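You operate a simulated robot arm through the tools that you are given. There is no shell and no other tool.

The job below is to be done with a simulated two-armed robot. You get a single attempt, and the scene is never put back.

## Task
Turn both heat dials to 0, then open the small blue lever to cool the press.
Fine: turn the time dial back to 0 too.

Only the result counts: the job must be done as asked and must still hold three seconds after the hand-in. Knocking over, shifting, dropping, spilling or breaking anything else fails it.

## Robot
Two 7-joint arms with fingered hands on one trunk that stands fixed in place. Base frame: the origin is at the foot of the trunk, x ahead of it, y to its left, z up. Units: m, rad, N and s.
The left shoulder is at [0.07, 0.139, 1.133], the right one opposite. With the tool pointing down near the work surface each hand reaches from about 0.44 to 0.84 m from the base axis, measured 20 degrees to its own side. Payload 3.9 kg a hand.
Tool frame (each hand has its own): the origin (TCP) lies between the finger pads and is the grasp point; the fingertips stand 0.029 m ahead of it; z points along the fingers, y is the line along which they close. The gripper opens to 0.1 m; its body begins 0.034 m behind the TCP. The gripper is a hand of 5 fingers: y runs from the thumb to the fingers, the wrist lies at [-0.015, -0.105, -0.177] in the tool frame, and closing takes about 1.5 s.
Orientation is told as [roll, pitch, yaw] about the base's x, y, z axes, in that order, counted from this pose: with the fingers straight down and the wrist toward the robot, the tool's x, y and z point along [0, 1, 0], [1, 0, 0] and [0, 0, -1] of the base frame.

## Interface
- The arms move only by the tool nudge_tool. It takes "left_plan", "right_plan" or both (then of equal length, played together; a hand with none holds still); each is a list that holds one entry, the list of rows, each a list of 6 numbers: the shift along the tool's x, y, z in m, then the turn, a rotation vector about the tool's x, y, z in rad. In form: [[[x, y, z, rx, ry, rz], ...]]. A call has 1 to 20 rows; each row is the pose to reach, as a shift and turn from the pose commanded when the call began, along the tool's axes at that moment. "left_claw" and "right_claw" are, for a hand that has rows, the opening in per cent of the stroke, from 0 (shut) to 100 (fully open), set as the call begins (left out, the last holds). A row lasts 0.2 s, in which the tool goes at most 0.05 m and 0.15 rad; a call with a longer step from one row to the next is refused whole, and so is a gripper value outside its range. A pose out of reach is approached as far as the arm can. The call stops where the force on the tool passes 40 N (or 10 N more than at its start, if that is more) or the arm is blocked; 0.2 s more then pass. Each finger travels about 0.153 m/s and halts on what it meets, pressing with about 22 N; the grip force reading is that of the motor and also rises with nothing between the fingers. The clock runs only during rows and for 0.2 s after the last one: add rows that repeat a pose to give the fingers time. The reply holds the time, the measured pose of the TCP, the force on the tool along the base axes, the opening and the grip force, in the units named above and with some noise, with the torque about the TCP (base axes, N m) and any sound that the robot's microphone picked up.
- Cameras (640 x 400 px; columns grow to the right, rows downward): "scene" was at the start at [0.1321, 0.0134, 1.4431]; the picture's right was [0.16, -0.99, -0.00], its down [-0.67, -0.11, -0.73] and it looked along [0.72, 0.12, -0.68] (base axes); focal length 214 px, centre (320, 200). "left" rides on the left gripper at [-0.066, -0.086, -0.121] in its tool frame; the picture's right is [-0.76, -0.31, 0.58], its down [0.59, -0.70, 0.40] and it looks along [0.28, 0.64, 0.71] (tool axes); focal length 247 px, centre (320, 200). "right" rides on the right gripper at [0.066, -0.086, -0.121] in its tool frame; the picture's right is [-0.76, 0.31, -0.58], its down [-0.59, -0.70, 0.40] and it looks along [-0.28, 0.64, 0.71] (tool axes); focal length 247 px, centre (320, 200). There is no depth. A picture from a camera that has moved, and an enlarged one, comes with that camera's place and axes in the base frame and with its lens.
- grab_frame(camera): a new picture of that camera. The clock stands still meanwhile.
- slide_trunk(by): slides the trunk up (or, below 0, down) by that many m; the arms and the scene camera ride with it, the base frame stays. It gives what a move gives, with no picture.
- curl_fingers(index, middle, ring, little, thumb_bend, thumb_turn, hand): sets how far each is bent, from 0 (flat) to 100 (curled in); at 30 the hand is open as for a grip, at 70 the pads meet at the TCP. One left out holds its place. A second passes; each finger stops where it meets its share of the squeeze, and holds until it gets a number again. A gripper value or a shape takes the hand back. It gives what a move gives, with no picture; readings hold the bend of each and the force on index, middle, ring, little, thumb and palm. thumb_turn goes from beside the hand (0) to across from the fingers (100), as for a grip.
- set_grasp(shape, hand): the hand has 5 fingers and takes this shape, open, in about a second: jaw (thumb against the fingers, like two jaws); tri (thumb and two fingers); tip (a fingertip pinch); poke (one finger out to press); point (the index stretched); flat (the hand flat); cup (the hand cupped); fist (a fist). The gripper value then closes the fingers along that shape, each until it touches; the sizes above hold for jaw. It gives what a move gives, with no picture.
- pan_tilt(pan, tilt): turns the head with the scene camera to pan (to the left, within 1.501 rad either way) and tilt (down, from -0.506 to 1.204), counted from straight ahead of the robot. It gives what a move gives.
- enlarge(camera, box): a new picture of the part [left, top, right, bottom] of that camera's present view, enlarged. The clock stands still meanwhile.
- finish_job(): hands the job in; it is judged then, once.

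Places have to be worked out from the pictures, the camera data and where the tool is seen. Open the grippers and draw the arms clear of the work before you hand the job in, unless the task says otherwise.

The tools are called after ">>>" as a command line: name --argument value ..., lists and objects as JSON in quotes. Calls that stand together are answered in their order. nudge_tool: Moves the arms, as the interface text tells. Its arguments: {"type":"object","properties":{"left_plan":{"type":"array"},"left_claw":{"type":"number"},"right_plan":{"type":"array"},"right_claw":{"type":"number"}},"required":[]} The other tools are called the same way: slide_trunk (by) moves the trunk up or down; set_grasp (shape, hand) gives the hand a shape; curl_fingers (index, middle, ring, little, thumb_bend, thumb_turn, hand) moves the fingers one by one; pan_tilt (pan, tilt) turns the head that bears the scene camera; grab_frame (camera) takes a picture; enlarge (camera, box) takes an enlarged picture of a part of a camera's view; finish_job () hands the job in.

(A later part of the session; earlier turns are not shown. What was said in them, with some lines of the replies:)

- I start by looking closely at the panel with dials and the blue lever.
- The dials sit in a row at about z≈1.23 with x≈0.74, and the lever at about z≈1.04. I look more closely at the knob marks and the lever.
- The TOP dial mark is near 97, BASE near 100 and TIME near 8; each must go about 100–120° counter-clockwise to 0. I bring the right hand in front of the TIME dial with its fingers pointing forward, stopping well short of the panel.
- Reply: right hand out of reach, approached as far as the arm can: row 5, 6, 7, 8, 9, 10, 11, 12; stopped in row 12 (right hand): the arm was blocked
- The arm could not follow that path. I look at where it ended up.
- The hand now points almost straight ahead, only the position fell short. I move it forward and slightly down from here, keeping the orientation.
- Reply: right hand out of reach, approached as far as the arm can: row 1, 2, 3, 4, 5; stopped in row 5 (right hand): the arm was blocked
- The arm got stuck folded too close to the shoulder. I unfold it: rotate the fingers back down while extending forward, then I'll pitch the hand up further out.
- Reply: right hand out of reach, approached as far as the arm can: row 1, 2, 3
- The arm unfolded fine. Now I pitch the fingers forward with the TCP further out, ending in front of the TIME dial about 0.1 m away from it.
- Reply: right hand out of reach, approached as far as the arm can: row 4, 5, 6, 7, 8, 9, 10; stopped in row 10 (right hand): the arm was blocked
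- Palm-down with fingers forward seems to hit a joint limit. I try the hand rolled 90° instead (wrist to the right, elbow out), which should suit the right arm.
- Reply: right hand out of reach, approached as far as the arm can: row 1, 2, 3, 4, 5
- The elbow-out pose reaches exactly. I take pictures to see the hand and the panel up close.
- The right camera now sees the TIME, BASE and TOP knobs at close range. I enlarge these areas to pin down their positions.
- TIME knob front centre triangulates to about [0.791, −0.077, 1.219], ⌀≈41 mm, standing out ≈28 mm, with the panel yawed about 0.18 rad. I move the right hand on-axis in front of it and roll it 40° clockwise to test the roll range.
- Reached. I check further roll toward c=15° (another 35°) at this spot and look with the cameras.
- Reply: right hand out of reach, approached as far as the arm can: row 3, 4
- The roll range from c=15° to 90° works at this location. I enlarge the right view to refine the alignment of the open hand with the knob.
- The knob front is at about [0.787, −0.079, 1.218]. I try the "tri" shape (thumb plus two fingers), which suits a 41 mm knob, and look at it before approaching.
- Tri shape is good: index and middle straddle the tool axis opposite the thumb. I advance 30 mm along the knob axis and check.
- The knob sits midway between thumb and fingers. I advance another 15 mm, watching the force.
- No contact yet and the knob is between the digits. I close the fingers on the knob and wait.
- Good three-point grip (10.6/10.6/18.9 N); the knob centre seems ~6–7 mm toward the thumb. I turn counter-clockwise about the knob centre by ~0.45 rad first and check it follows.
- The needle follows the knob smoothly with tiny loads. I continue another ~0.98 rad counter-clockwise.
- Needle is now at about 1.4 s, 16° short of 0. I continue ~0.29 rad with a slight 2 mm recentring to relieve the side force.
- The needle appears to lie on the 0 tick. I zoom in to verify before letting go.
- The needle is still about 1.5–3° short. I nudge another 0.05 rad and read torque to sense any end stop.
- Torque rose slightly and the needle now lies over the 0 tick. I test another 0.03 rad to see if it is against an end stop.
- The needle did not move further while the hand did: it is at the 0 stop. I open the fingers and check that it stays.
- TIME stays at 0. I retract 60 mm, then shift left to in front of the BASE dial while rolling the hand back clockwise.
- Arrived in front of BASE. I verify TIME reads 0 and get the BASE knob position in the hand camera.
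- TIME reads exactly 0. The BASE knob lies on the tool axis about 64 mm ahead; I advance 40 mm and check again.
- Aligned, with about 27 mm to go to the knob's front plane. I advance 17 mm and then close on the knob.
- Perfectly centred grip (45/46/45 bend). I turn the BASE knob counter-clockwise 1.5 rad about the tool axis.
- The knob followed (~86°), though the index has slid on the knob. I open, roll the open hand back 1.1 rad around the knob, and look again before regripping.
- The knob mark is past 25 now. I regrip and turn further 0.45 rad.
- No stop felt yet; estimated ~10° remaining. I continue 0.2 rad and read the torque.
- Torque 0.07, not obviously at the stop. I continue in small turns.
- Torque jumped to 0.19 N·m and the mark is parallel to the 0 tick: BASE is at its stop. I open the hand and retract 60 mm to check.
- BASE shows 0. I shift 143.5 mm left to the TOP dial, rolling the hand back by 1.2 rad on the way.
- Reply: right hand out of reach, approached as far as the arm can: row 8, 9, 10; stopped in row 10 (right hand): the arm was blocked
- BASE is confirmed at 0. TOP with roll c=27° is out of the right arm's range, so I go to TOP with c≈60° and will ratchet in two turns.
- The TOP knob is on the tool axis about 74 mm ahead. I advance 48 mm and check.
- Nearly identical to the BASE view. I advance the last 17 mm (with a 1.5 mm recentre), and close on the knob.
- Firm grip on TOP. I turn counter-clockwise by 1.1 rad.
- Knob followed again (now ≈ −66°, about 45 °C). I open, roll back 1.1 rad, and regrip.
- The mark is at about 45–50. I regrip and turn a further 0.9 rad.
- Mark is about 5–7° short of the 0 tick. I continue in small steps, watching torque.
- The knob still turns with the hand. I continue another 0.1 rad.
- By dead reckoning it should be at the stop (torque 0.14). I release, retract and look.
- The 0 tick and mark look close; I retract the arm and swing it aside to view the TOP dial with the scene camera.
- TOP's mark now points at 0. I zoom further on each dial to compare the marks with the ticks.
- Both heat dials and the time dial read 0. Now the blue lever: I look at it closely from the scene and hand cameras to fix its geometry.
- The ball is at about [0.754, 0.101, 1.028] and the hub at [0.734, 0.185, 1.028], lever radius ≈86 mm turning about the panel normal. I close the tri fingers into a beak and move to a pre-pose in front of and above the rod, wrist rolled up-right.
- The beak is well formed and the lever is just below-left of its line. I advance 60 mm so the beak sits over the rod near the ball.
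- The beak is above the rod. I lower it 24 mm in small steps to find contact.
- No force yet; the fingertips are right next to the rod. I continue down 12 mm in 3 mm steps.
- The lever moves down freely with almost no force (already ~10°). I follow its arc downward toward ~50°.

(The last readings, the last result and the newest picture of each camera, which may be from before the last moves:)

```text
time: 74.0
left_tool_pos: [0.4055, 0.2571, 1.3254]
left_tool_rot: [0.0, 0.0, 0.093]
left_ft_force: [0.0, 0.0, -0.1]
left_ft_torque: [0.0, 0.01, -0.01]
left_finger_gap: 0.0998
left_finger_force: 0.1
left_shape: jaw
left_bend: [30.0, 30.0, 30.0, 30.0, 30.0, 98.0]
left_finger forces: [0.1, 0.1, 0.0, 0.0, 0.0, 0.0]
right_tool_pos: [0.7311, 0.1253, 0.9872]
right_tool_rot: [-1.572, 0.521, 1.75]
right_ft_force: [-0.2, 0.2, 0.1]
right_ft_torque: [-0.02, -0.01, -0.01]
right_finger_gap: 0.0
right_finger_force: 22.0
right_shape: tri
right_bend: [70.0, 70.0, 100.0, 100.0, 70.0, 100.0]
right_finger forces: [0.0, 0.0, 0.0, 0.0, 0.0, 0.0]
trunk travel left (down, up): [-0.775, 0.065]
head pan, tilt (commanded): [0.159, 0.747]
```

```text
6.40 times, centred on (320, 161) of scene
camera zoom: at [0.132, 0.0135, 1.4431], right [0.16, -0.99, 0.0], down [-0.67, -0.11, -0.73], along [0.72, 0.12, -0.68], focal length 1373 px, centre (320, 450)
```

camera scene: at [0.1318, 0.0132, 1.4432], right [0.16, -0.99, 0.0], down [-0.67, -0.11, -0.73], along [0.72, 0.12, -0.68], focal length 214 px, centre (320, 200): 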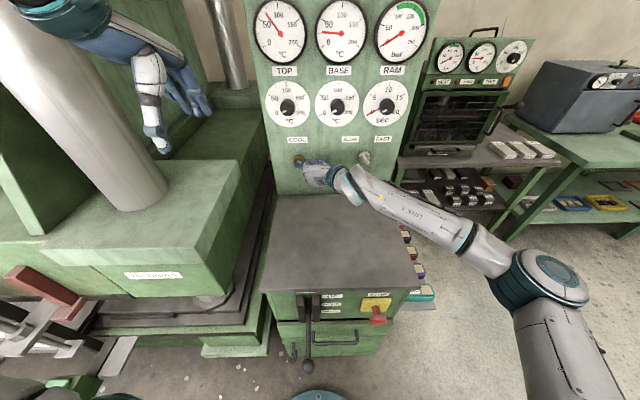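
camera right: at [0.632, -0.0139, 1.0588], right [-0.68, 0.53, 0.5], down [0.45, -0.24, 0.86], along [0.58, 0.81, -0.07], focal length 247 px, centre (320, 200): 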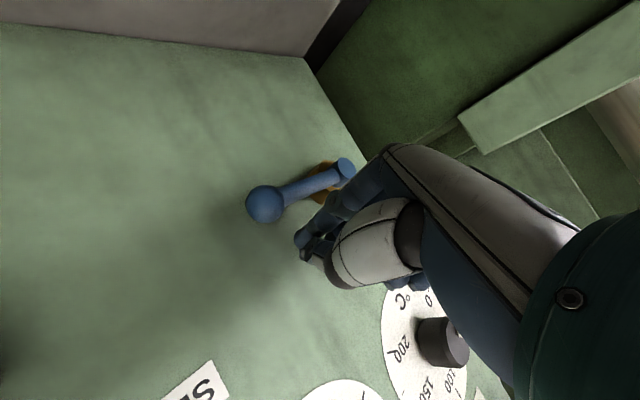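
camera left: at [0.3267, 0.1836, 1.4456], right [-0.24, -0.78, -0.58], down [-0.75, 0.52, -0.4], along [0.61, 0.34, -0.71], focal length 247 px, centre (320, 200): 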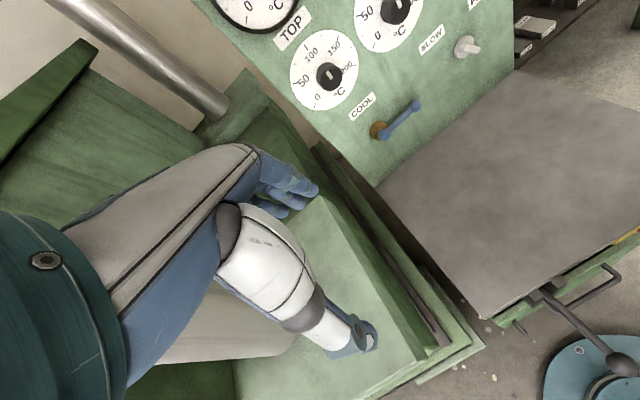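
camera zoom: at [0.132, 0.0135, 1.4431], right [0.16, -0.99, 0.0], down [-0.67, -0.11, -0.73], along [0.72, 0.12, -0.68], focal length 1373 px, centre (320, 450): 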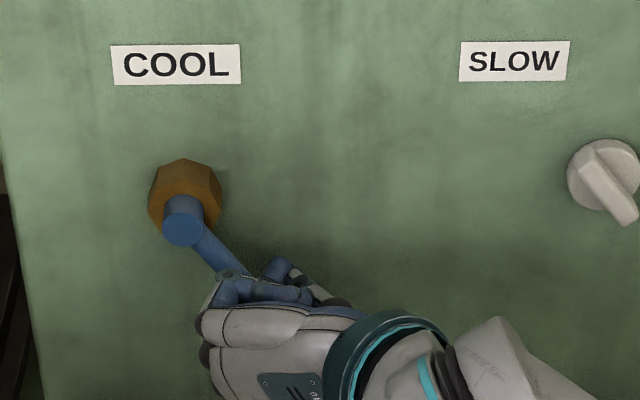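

The lever is at about 50° down and still moving freely. I continue along the arc to vertical, watching for the stop.

>>> nudge_tool --right_plan '[[[0.0016, 0.004, 0, 0, 0, 0], [0.0031, 0.008, 0, 0, 0, 0], [0.0042, 0.0122, 0, 0, 0, 0], [0.0053, 0.0164, 0, 0, 0, 0], [0.0059, 0.0207, 0, 0, 0, 0], [0.0065, 0.0251, 0, 0, 0, 0], [0.0066, 0.0294, 0, 0, 0, 0], [0.0066, 0.0337, 0, 0, 0, 0], [0.0061, 0.038, 0, 0, 0, 0], [0.0056, 0.0423, 0, 0, 0, 0], [0.0046, 0.0472, 0, 0, 0, 0], [0.0046, 0.0472, 0, 0, 0, 0]]]'

>>> enlarge --camera "right" --box '[160, 100, 480, 300]'

>>> enlarge --camera "left" --box '[320, 60, 480, 160]'

>>> enlarge --camera "scene" --box '[270, 130, 370, 192]'

```text
time: 76.5
left_tool_pos: [0.4049, 0.2557, 1.3263]
left_tool_rot: [0.001, -0.001, 0.091]
left_ft_force: [0.0, -0.1, 0.3]
left_ft_torque: [-0.03, 0.01, -0.01]
left_finger_gap: 0.0998
left_finger_force: 0.0
left_shape: jaw
left_bend: [30.0, 30.0, 30.0, 30.0, 30.0, 98.0]
left_finger forces: [0.0, 0.0, 0.0, 0.0, 0.0, 0.0]
right_tool_pos: [0.7239, 0.1608, 0.9603]
right_tool_rot: [-1.573, 0.521, 1.749]
right_ft_force: [-2.2, -7.8, 0.1]
right_ft_torque: [0.05, -0.01, -0.04]
right_finger_gap: 0.0
right_finger_force: 21.7
right_shape: tri
right_bend: [70.0, 70.0, 100.0, 100.0, 70.0, 100.0]
right_finger forces: [0.1, 7.9, 0.0, 0.0, 0.0, 0.1]
trunk travel left (down, up): [-0.775, 0.065]
head pan, tilt (commanded): [0.159, 0.747]
```

```text
2.00 times, centred on (320, 200) of right
camera zoom: at [0.6232, 0.0341, 0.9466], right [-0.68, 0.53, 0.5], down [0.45, -0.24, 0.86], along [0.58, 0.81, -0.07], focal length 494 px, centre (320, 200)
```

zoom: 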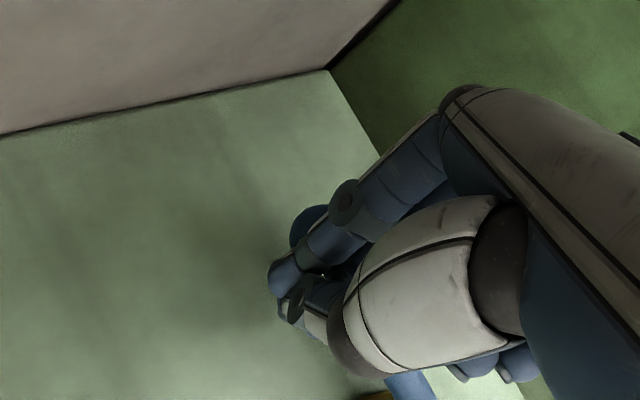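

```text
4.00 times, centred on (400, 110) of left
camera zoom: at [0.3263, 0.1817, 1.4461], right [-0.24, -0.78, -0.58], down [-0.75, 0.52, -0.4], along [0.61, 0.34, -0.71], focal length 988 px, centre (0, 560)
```

zoom: 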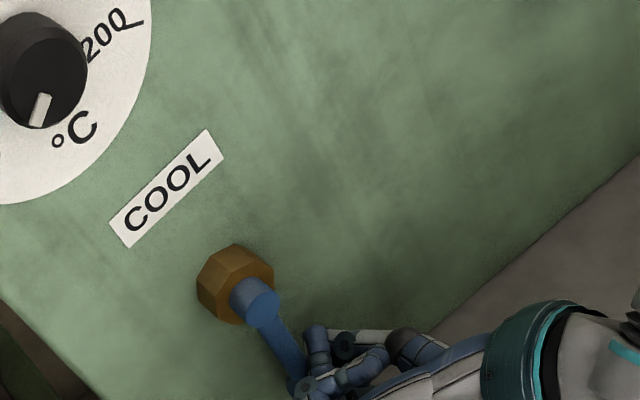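

```text
6.40 times, centred on (320, 161) of scene
camera zoom: at [0.1315, 0.0118, 1.4432], right [0.16, -0.99, 0.0], down [-0.67, -0.11, -0.73], along [0.72, 0.12, -0.68], focal length 1373 px, centre (320, 450)
```

zoom: 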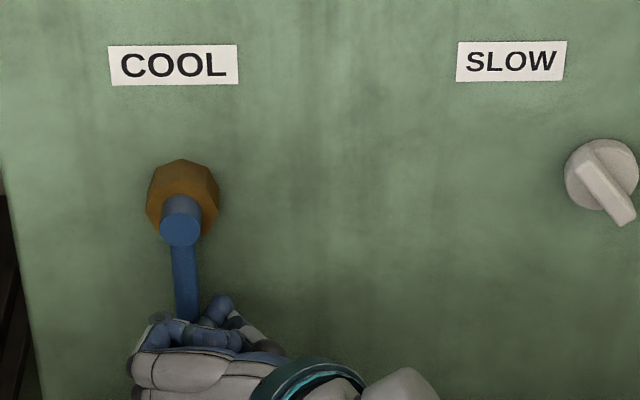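

The lever hangs vertical and I feel 8 N of resistance: likely the open stop. I press 4 mm more to make sure it's fully over.

>>> nudge_tool --right_plan '[[[-0.001, 0.0017, 0, 0, 0, 0], [-0.002, 0.0035, 0, 0, 0, 0], [-0.002, 0.0035, 0, 0, 0, 0]]]'

>>> enlarge --camera "scene" --box '[270, 130, 370, 192]'

```text
time: 77.3
left_tool_pos: [0.4054, 0.2551, 1.3261]
left_tool_rot: [0.003, -0.003, 0.094]
left_ft_force: [-0.4, 0.3, -0.5]
left_ft_torque: [-0.01, 0.07, -0.04]
left_finger_gap: 0.0996
left_finger_force: 0.0
left_shape: jaw
left_bend: [30.0, 30.0, 30.0, 30.0, 30.0, 98.0]
left_finger forces: [0.0, 0.0, 0.0, 0.1, 0.1, 0.0]
right_tool_pos: [0.7238, 0.1672, 0.961]
right_tool_rot: [-1.576, 0.521, 1.751]
right_ft_force: [-4.1, -12.4, 1.9]
right_ft_torque: [-0.1, -0.09, -0.17]
right_finger_gap: 0.0
right_finger_force: 22.3
right_shape: tri
right_bend: [70.0, 70.0, 100.0, 100.0, 70.0, 100.0]
right_finger forces: [0.0, 3.9, 0.0, 0.0, 0.0, 0.0]
trunk travel left (down, up): [-0.775, 0.065]
head pan, tilt (commanded): [0.159, 0.747]
```

```text
6.40 times, centred on (320, 161) of scene
camera zoom: at [0.1323, 0.0117, 1.4432], right [0.16, -0.99, 0.0], down [-0.67, -0.11, -0.73], along [0.72, 0.12, -0.68], focal length 1373 px, centre (320, 450)
```

zoom: 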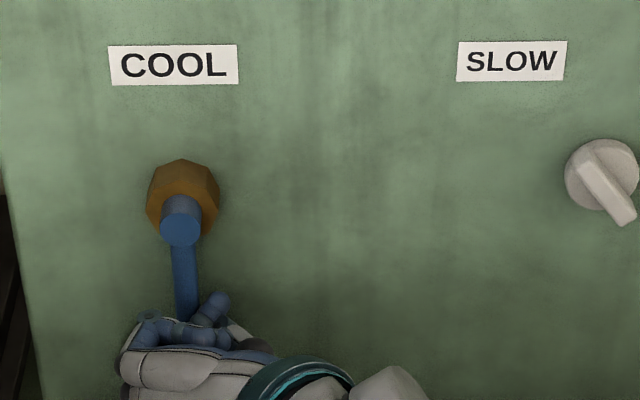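

The lever didn't move further while force rose: it is at its open stop. I move the hand off to the right and then straight back, and check that the lever stays.

>>> nudge_tool --right_plan '[[[0.005, -0.0087, 0, 0, 0, 0], [0.01, -0.0173, 0, 0, 0, 0], [0.0149, -0.026, 0, 0, 0, 0], [0.0149, -0.026, -0.03, 0, 0, 0], [0.0149, -0.026, -0.06, 0, 0, 0], [0.0149, -0.026, -0.09, 0, 0, 0], [0.0149, -0.026, -0.12, 0, 0, 0], [0.0149, -0.026, -0.12, 0, 0, 0]]]'

>>> grab_frame --camera "scene"

>>> grab_frame --camera "right"

```text
time: 79.2
left_tool_pos: [0.4065, 0.2566, 1.325]
left_tool_rot: [0.002, -0.001, 0.094]
left_ft_force: [0.3, -0.2, 0.3]
left_ft_torque: [-0.01, -0.02, -0.01]
left_finger_gap: 0.1
left_finger_force: 0.1
left_shape: jaw
left_bend: [30.0, 30.0, 30.0, 30.0, 30.0, 98.0]
left_finger forces: [0.0, 0.0, 0.0, 0.0, 0.1, 0.0]
right_tool_pos: [0.6118, 0.1147, 0.9584]
right_tool_rot: [-1.573, 0.522, 1.751]
right_ft_force: [-0.3, -1.1, -0.3]
right_ft_torque: [0.02, 0.0, 0.03]
right_finger_gap: 0.0001
right_finger_force: 22.2
right_shape: tri
right_bend: [70.0, 70.0, 100.0, 100.0, 70.0, 100.0]
right_finger forces: [0.0, 0.0, 0.0, 0.0, 0.0, 0.0]
trunk travel left (down, up): [-0.775, 0.065]
head pan, tilt (commanded): [0.159, 0.747]
```

```text
taken
camera scene: at [0.1326, 0.014, 1.4431], right [0.16, -0.99, 0.0], down [-0.67, -0.11, -0.73], along [0.72, 0.12, -0.68], focal length 214 px, centre (320, 200)
```

scene: 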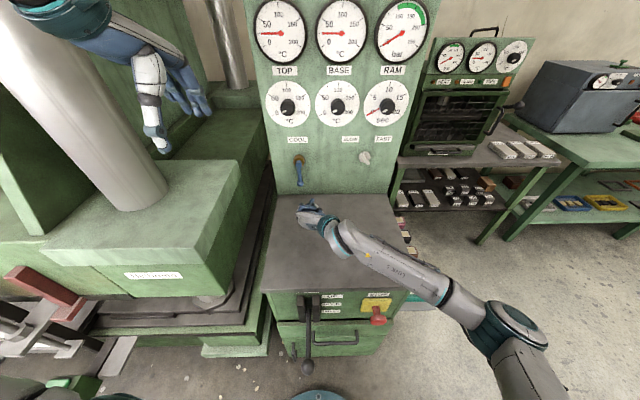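

```text
taken
camera right: at [0.5105, -0.0113, 0.945], right [-0.68, 0.53, 0.5], down [0.45, -0.24, 0.86], along [0.58, 0.81, -0.07], focal length 247 px, centre (320, 200)
```

right: 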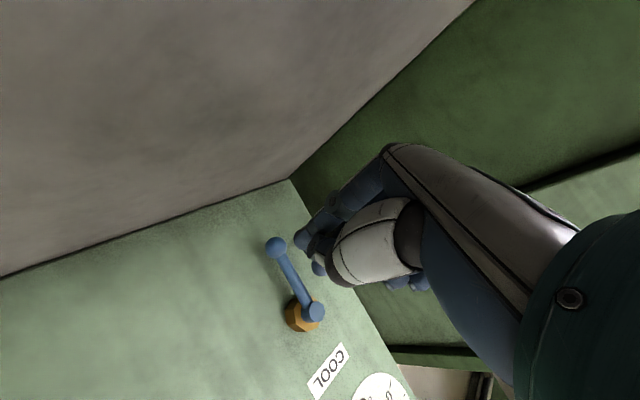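

The lever stays down at its open position and temperatures are falling. I withdraw the right arm up, back and to the right, then open the hand.

>>> nudge_tool --right_plan '[[[-0.0048, -0.0268, -0.0114, 0, 0, 0], [-0.0097, -0.0535, -0.0228, 0, 0, 0], [-0.0145, -0.0803, -0.0342, 0, 0, 0], [-0.0193, -0.107, -0.0456, 0, 0, 0], [-0.0241, -0.1338, -0.0569, 0, 0, 0], [-0.029, -0.1605, -0.0683, 0, 0, 0], [-0.0338, -0.1873, -0.0797, 0, 0, 0], [-0.0386, -0.214, -0.0911, 0, 0, 0], [-0.0386, -0.214, -0.0911, 0, 0, 0]]]'

>>> nudge_tool --right_plan '[[[0, 0, 0, 0, 0, 0], [0, 0, 0, 0, 0, 0], [0, 0, 0, 0, 0, 0], [0, 0, 0, 0, 0, 0]]]' --right_claw 100

>>> grab_frame --camera "scene"

>>> enlarge --camera "scene" --box '[250, 0, 410, 100]'

>>> enlarge --camera "scene" --box '[250, 70, 426, 180]'

```text
time: 81.2
left_tool_pos: [0.4065, 0.2559, 1.3243]
left_tool_rot: [0.0, 0.0, 0.093]
left_ft_force: [0.2, -0.2, 0.5]
left_ft_torque: [-0.02, 0.04, 0.0]
left_finger_gap: 0.0996
left_finger_force: 0.0
left_shape: jaw
left_bend: [30.0, 30.0, 30.0, 30.0, 30.0, 98.0]
left_finger forces: [0.1, 0.0, 0.0, 0.0, 0.1, 0.0]
right_tool_pos: [0.5525, -0.0632, 1.101]
right_tool_rot: [-1.572, 0.522, 1.753]
right_ft_force: [0.6, 0.2, 0.2]
right_ft_torque: [0.01, 0.0, -0.01]
right_finger_gap: 0.0002
right_finger_force: 21.9
right_shape: tri
right_bend: [70.0, 70.0, 100.0, 100.0, 70.0, 100.0]
right_finger forces: [0.1, 0.1, 0.0, 0.0, 0.0, 0.0]
trunk travel left (down, up): [-0.775, 0.065]
head pan, tilt (commanded): [0.159, 0.747]
```

```text
time: 82.2
left_tool_pos: [0.4061, 0.2572, 1.3244]
left_tool_rot: [0.0, 0.001, 0.093]
left_ft_force: [0.3, 0.6, 0.0]
left_ft_torque: [-0.06, -0.03, -0.02]
left_finger_gap: 0.0997
left_finger_force: 0.0
left_shape: jaw
left_bend: [30.0, 30.0, 30.0, 30.0, 30.0, 98.0]
left_finger forces: [0.1, 0.1, 0.0, 0.0, 0.0, 0.0]
right_tool_pos: [0.5514, -0.0626, 1.0998]
right_tool_rot: [-1.572, 0.523, 1.751]
right_ft_force: [0.4, -0.1, 0.0]
right_ft_torque: [-0.03, 0.01, 0.0]
right_finger_gap: 0.0998
right_finger_force: 0.1
right_shape: tri
right_bend: [30.0, 30.0, 99.0, 100.0, 30.0, 98.0]
right_finger forces: [0.0, 0.1, 0.1, 0.0, 0.0, 0.0]
trunk travel left (down, up): [-0.775, 0.065]
head pan, tilt (commanded): [0.159, 0.747]
```

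```text
taken
camera scene: at [0.1321, 0.0136, 1.4431], right [0.16, -0.99, 0.0], down [-0.67, -0.11, -0.73], along [0.72, 0.12, -0.68], focal length 214 px, centre (320, 200)
```

scene: 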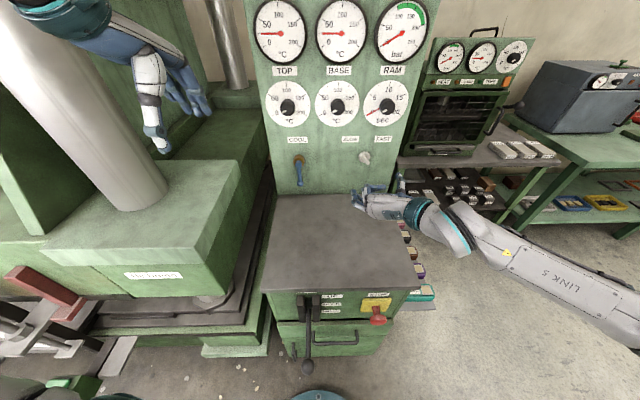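

```text
4.00 times, centred on (330, 50) of scene
camera zoom: at [0.1321, 0.0136, 1.4431], right [0.16, -0.99, 0.0], down [-0.67, -0.11, -0.73], along [0.72, 0.12, -0.68], focal length 858 px, centre (280, 800)
```

zoom: 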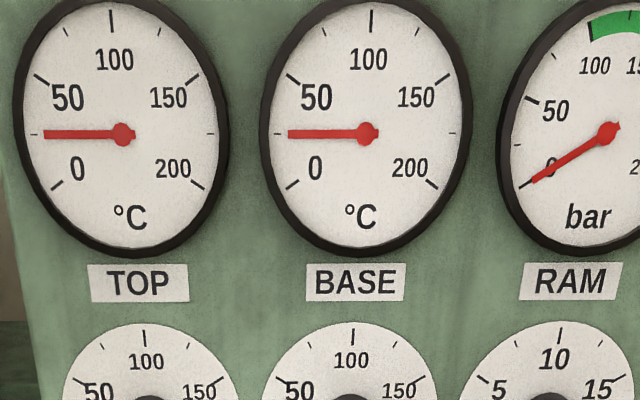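

```text
3.64 times, centred on (338, 125) of scene
camera zoom: at [0.1321, 0.0136, 1.4431], right [0.16, -0.99, 0.0], down [-0.67, -0.11, -0.73], along [0.72, 0.12, -0.68], focal length 780 px, centre (254, 473)
```

zoom: 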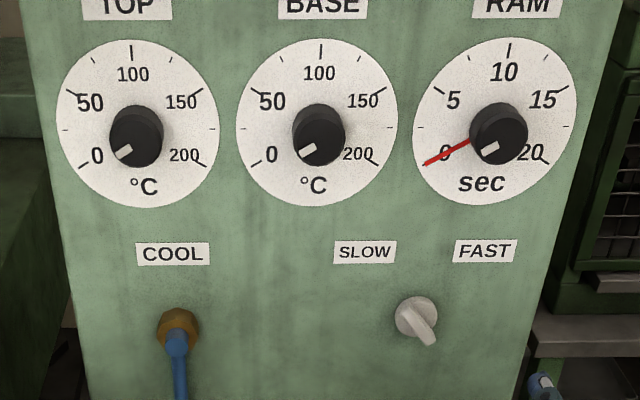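

All three dials read 0, both gauges have dropped to about 25 °C, the lever is open, and SLOW/FAST is untouched. I draw the right hand a bit further from the work before handing in.

>>> nudge_tool --right_plan '[[[0.0078, -0.0256, -0.0129, 0, 0, 0], [0.0156, -0.0513, -0.0258, 0, 0, 0], [0.0234, -0.0769, -0.0386, 0, 0, 0], [0.0312, -0.1026, -0.0515, 0, 0, 0], [0.039, -0.1282, -0.0644, 0, 0, 0], [0.039, -0.1282, -0.0644, 0, 0, 0]]]'

>>> grab_frame --camera "scene"

>>> enlarge --camera "left" --box '[240, 0, 500, 163]'

```text
time: 83.5
left_tool_pos: [0.406, 0.2559, 1.3258]
left_tool_rot: [0.0, 0.001, 0.094]
left_ft_force: [1.0, 0.6, 0.3]
left_ft_torque: [0.02, 0.01, -0.01]
left_finger_gap: 0.1001
left_finger_force: 0.0
left_shape: jaw
left_bend: [30.0, 30.0, 30.0, 30.0, 30.0, 98.0]
left_finger forces: [0.0, 0.0, 0.0, 0.0, 0.1, 0.0]
right_tool_pos: [0.512, -0.2039, 1.1283]
right_tool_rot: [-1.572, 0.522, 1.753]
right_ft_force: [0.4, -0.8, 0.8]
right_ft_torque: [-0.01, 0.02, -0.01]
right_finger_gap: 0.0997
right_finger_force: 0.1
right_shape: tri
right_bend: [30.0, 30.0, 99.0, 100.0, 30.0, 98.0]
right_finger forces: [0.0, 0.0, 0.0, 0.1, 0.0, 0.1]
trunk travel left (down, up): [-0.775, 0.065]
head pan, tilt (commanded): [0.159, 0.747]
```

```text
taken
camera scene: at [0.1325, 0.014, 1.4431], right [0.16, -0.99, 0.0], down [-0.67, -0.11, -0.73], along [0.72, 0.12, -0.68], focal length 214 px, centre (320, 200)
```

scene: 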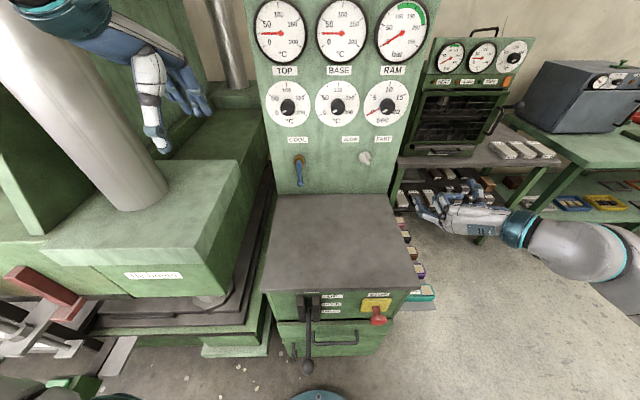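

```text
2.45 times, centred on (370, 82) of left
camera zoom: at [0.3273, 0.1841, 1.4455], right [-0.24, -0.78, -0.58], down [-0.75, 0.52, -0.4], along [0.61, 0.34, -0.71], focal length 606 px, centre (197, 491)
```

zoom: 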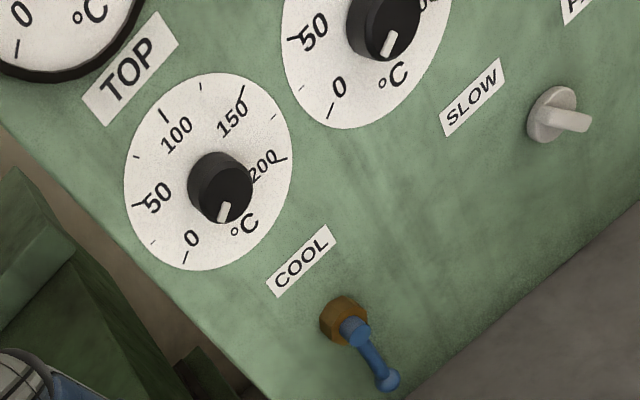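

TOP, BASE and TIME all read 0, and the blue lever is turned fully to its open stop. Both hands are open and clear of the work, so I hand the job in.

>>> finish_job

```text
The job is handed in.
```

I turned the TOP and BASE heat dials to 0, turned the time dial back to 0 as well, and then opened the blue lever to cool the press. The job is handed in; I haven't seen the judging result.

- **Dials:** In the last pictures the heat dials' marks line up with the 0 ticks, and the time dial's needle lies on its 0.
- **Lever:** I pushed the blue lever from horizontal down to vertical, where it met a stop, and it stayed there when I let go. Nothing on the panel showed which way is open. It moved freely through a quarter turn to a firm stop, so I took that as open.
- **Temperatures:** The TOP and BASE gauges have fallen from about 100 °C to about 25 °C. They were already falling after I zeroed the dials and before I touched the lever, so this doesn't prove the lever is open.

The SLOW/FAST knob is where it was, and I saw nothing else moved or knocked. Both hands are open and clear of the work.
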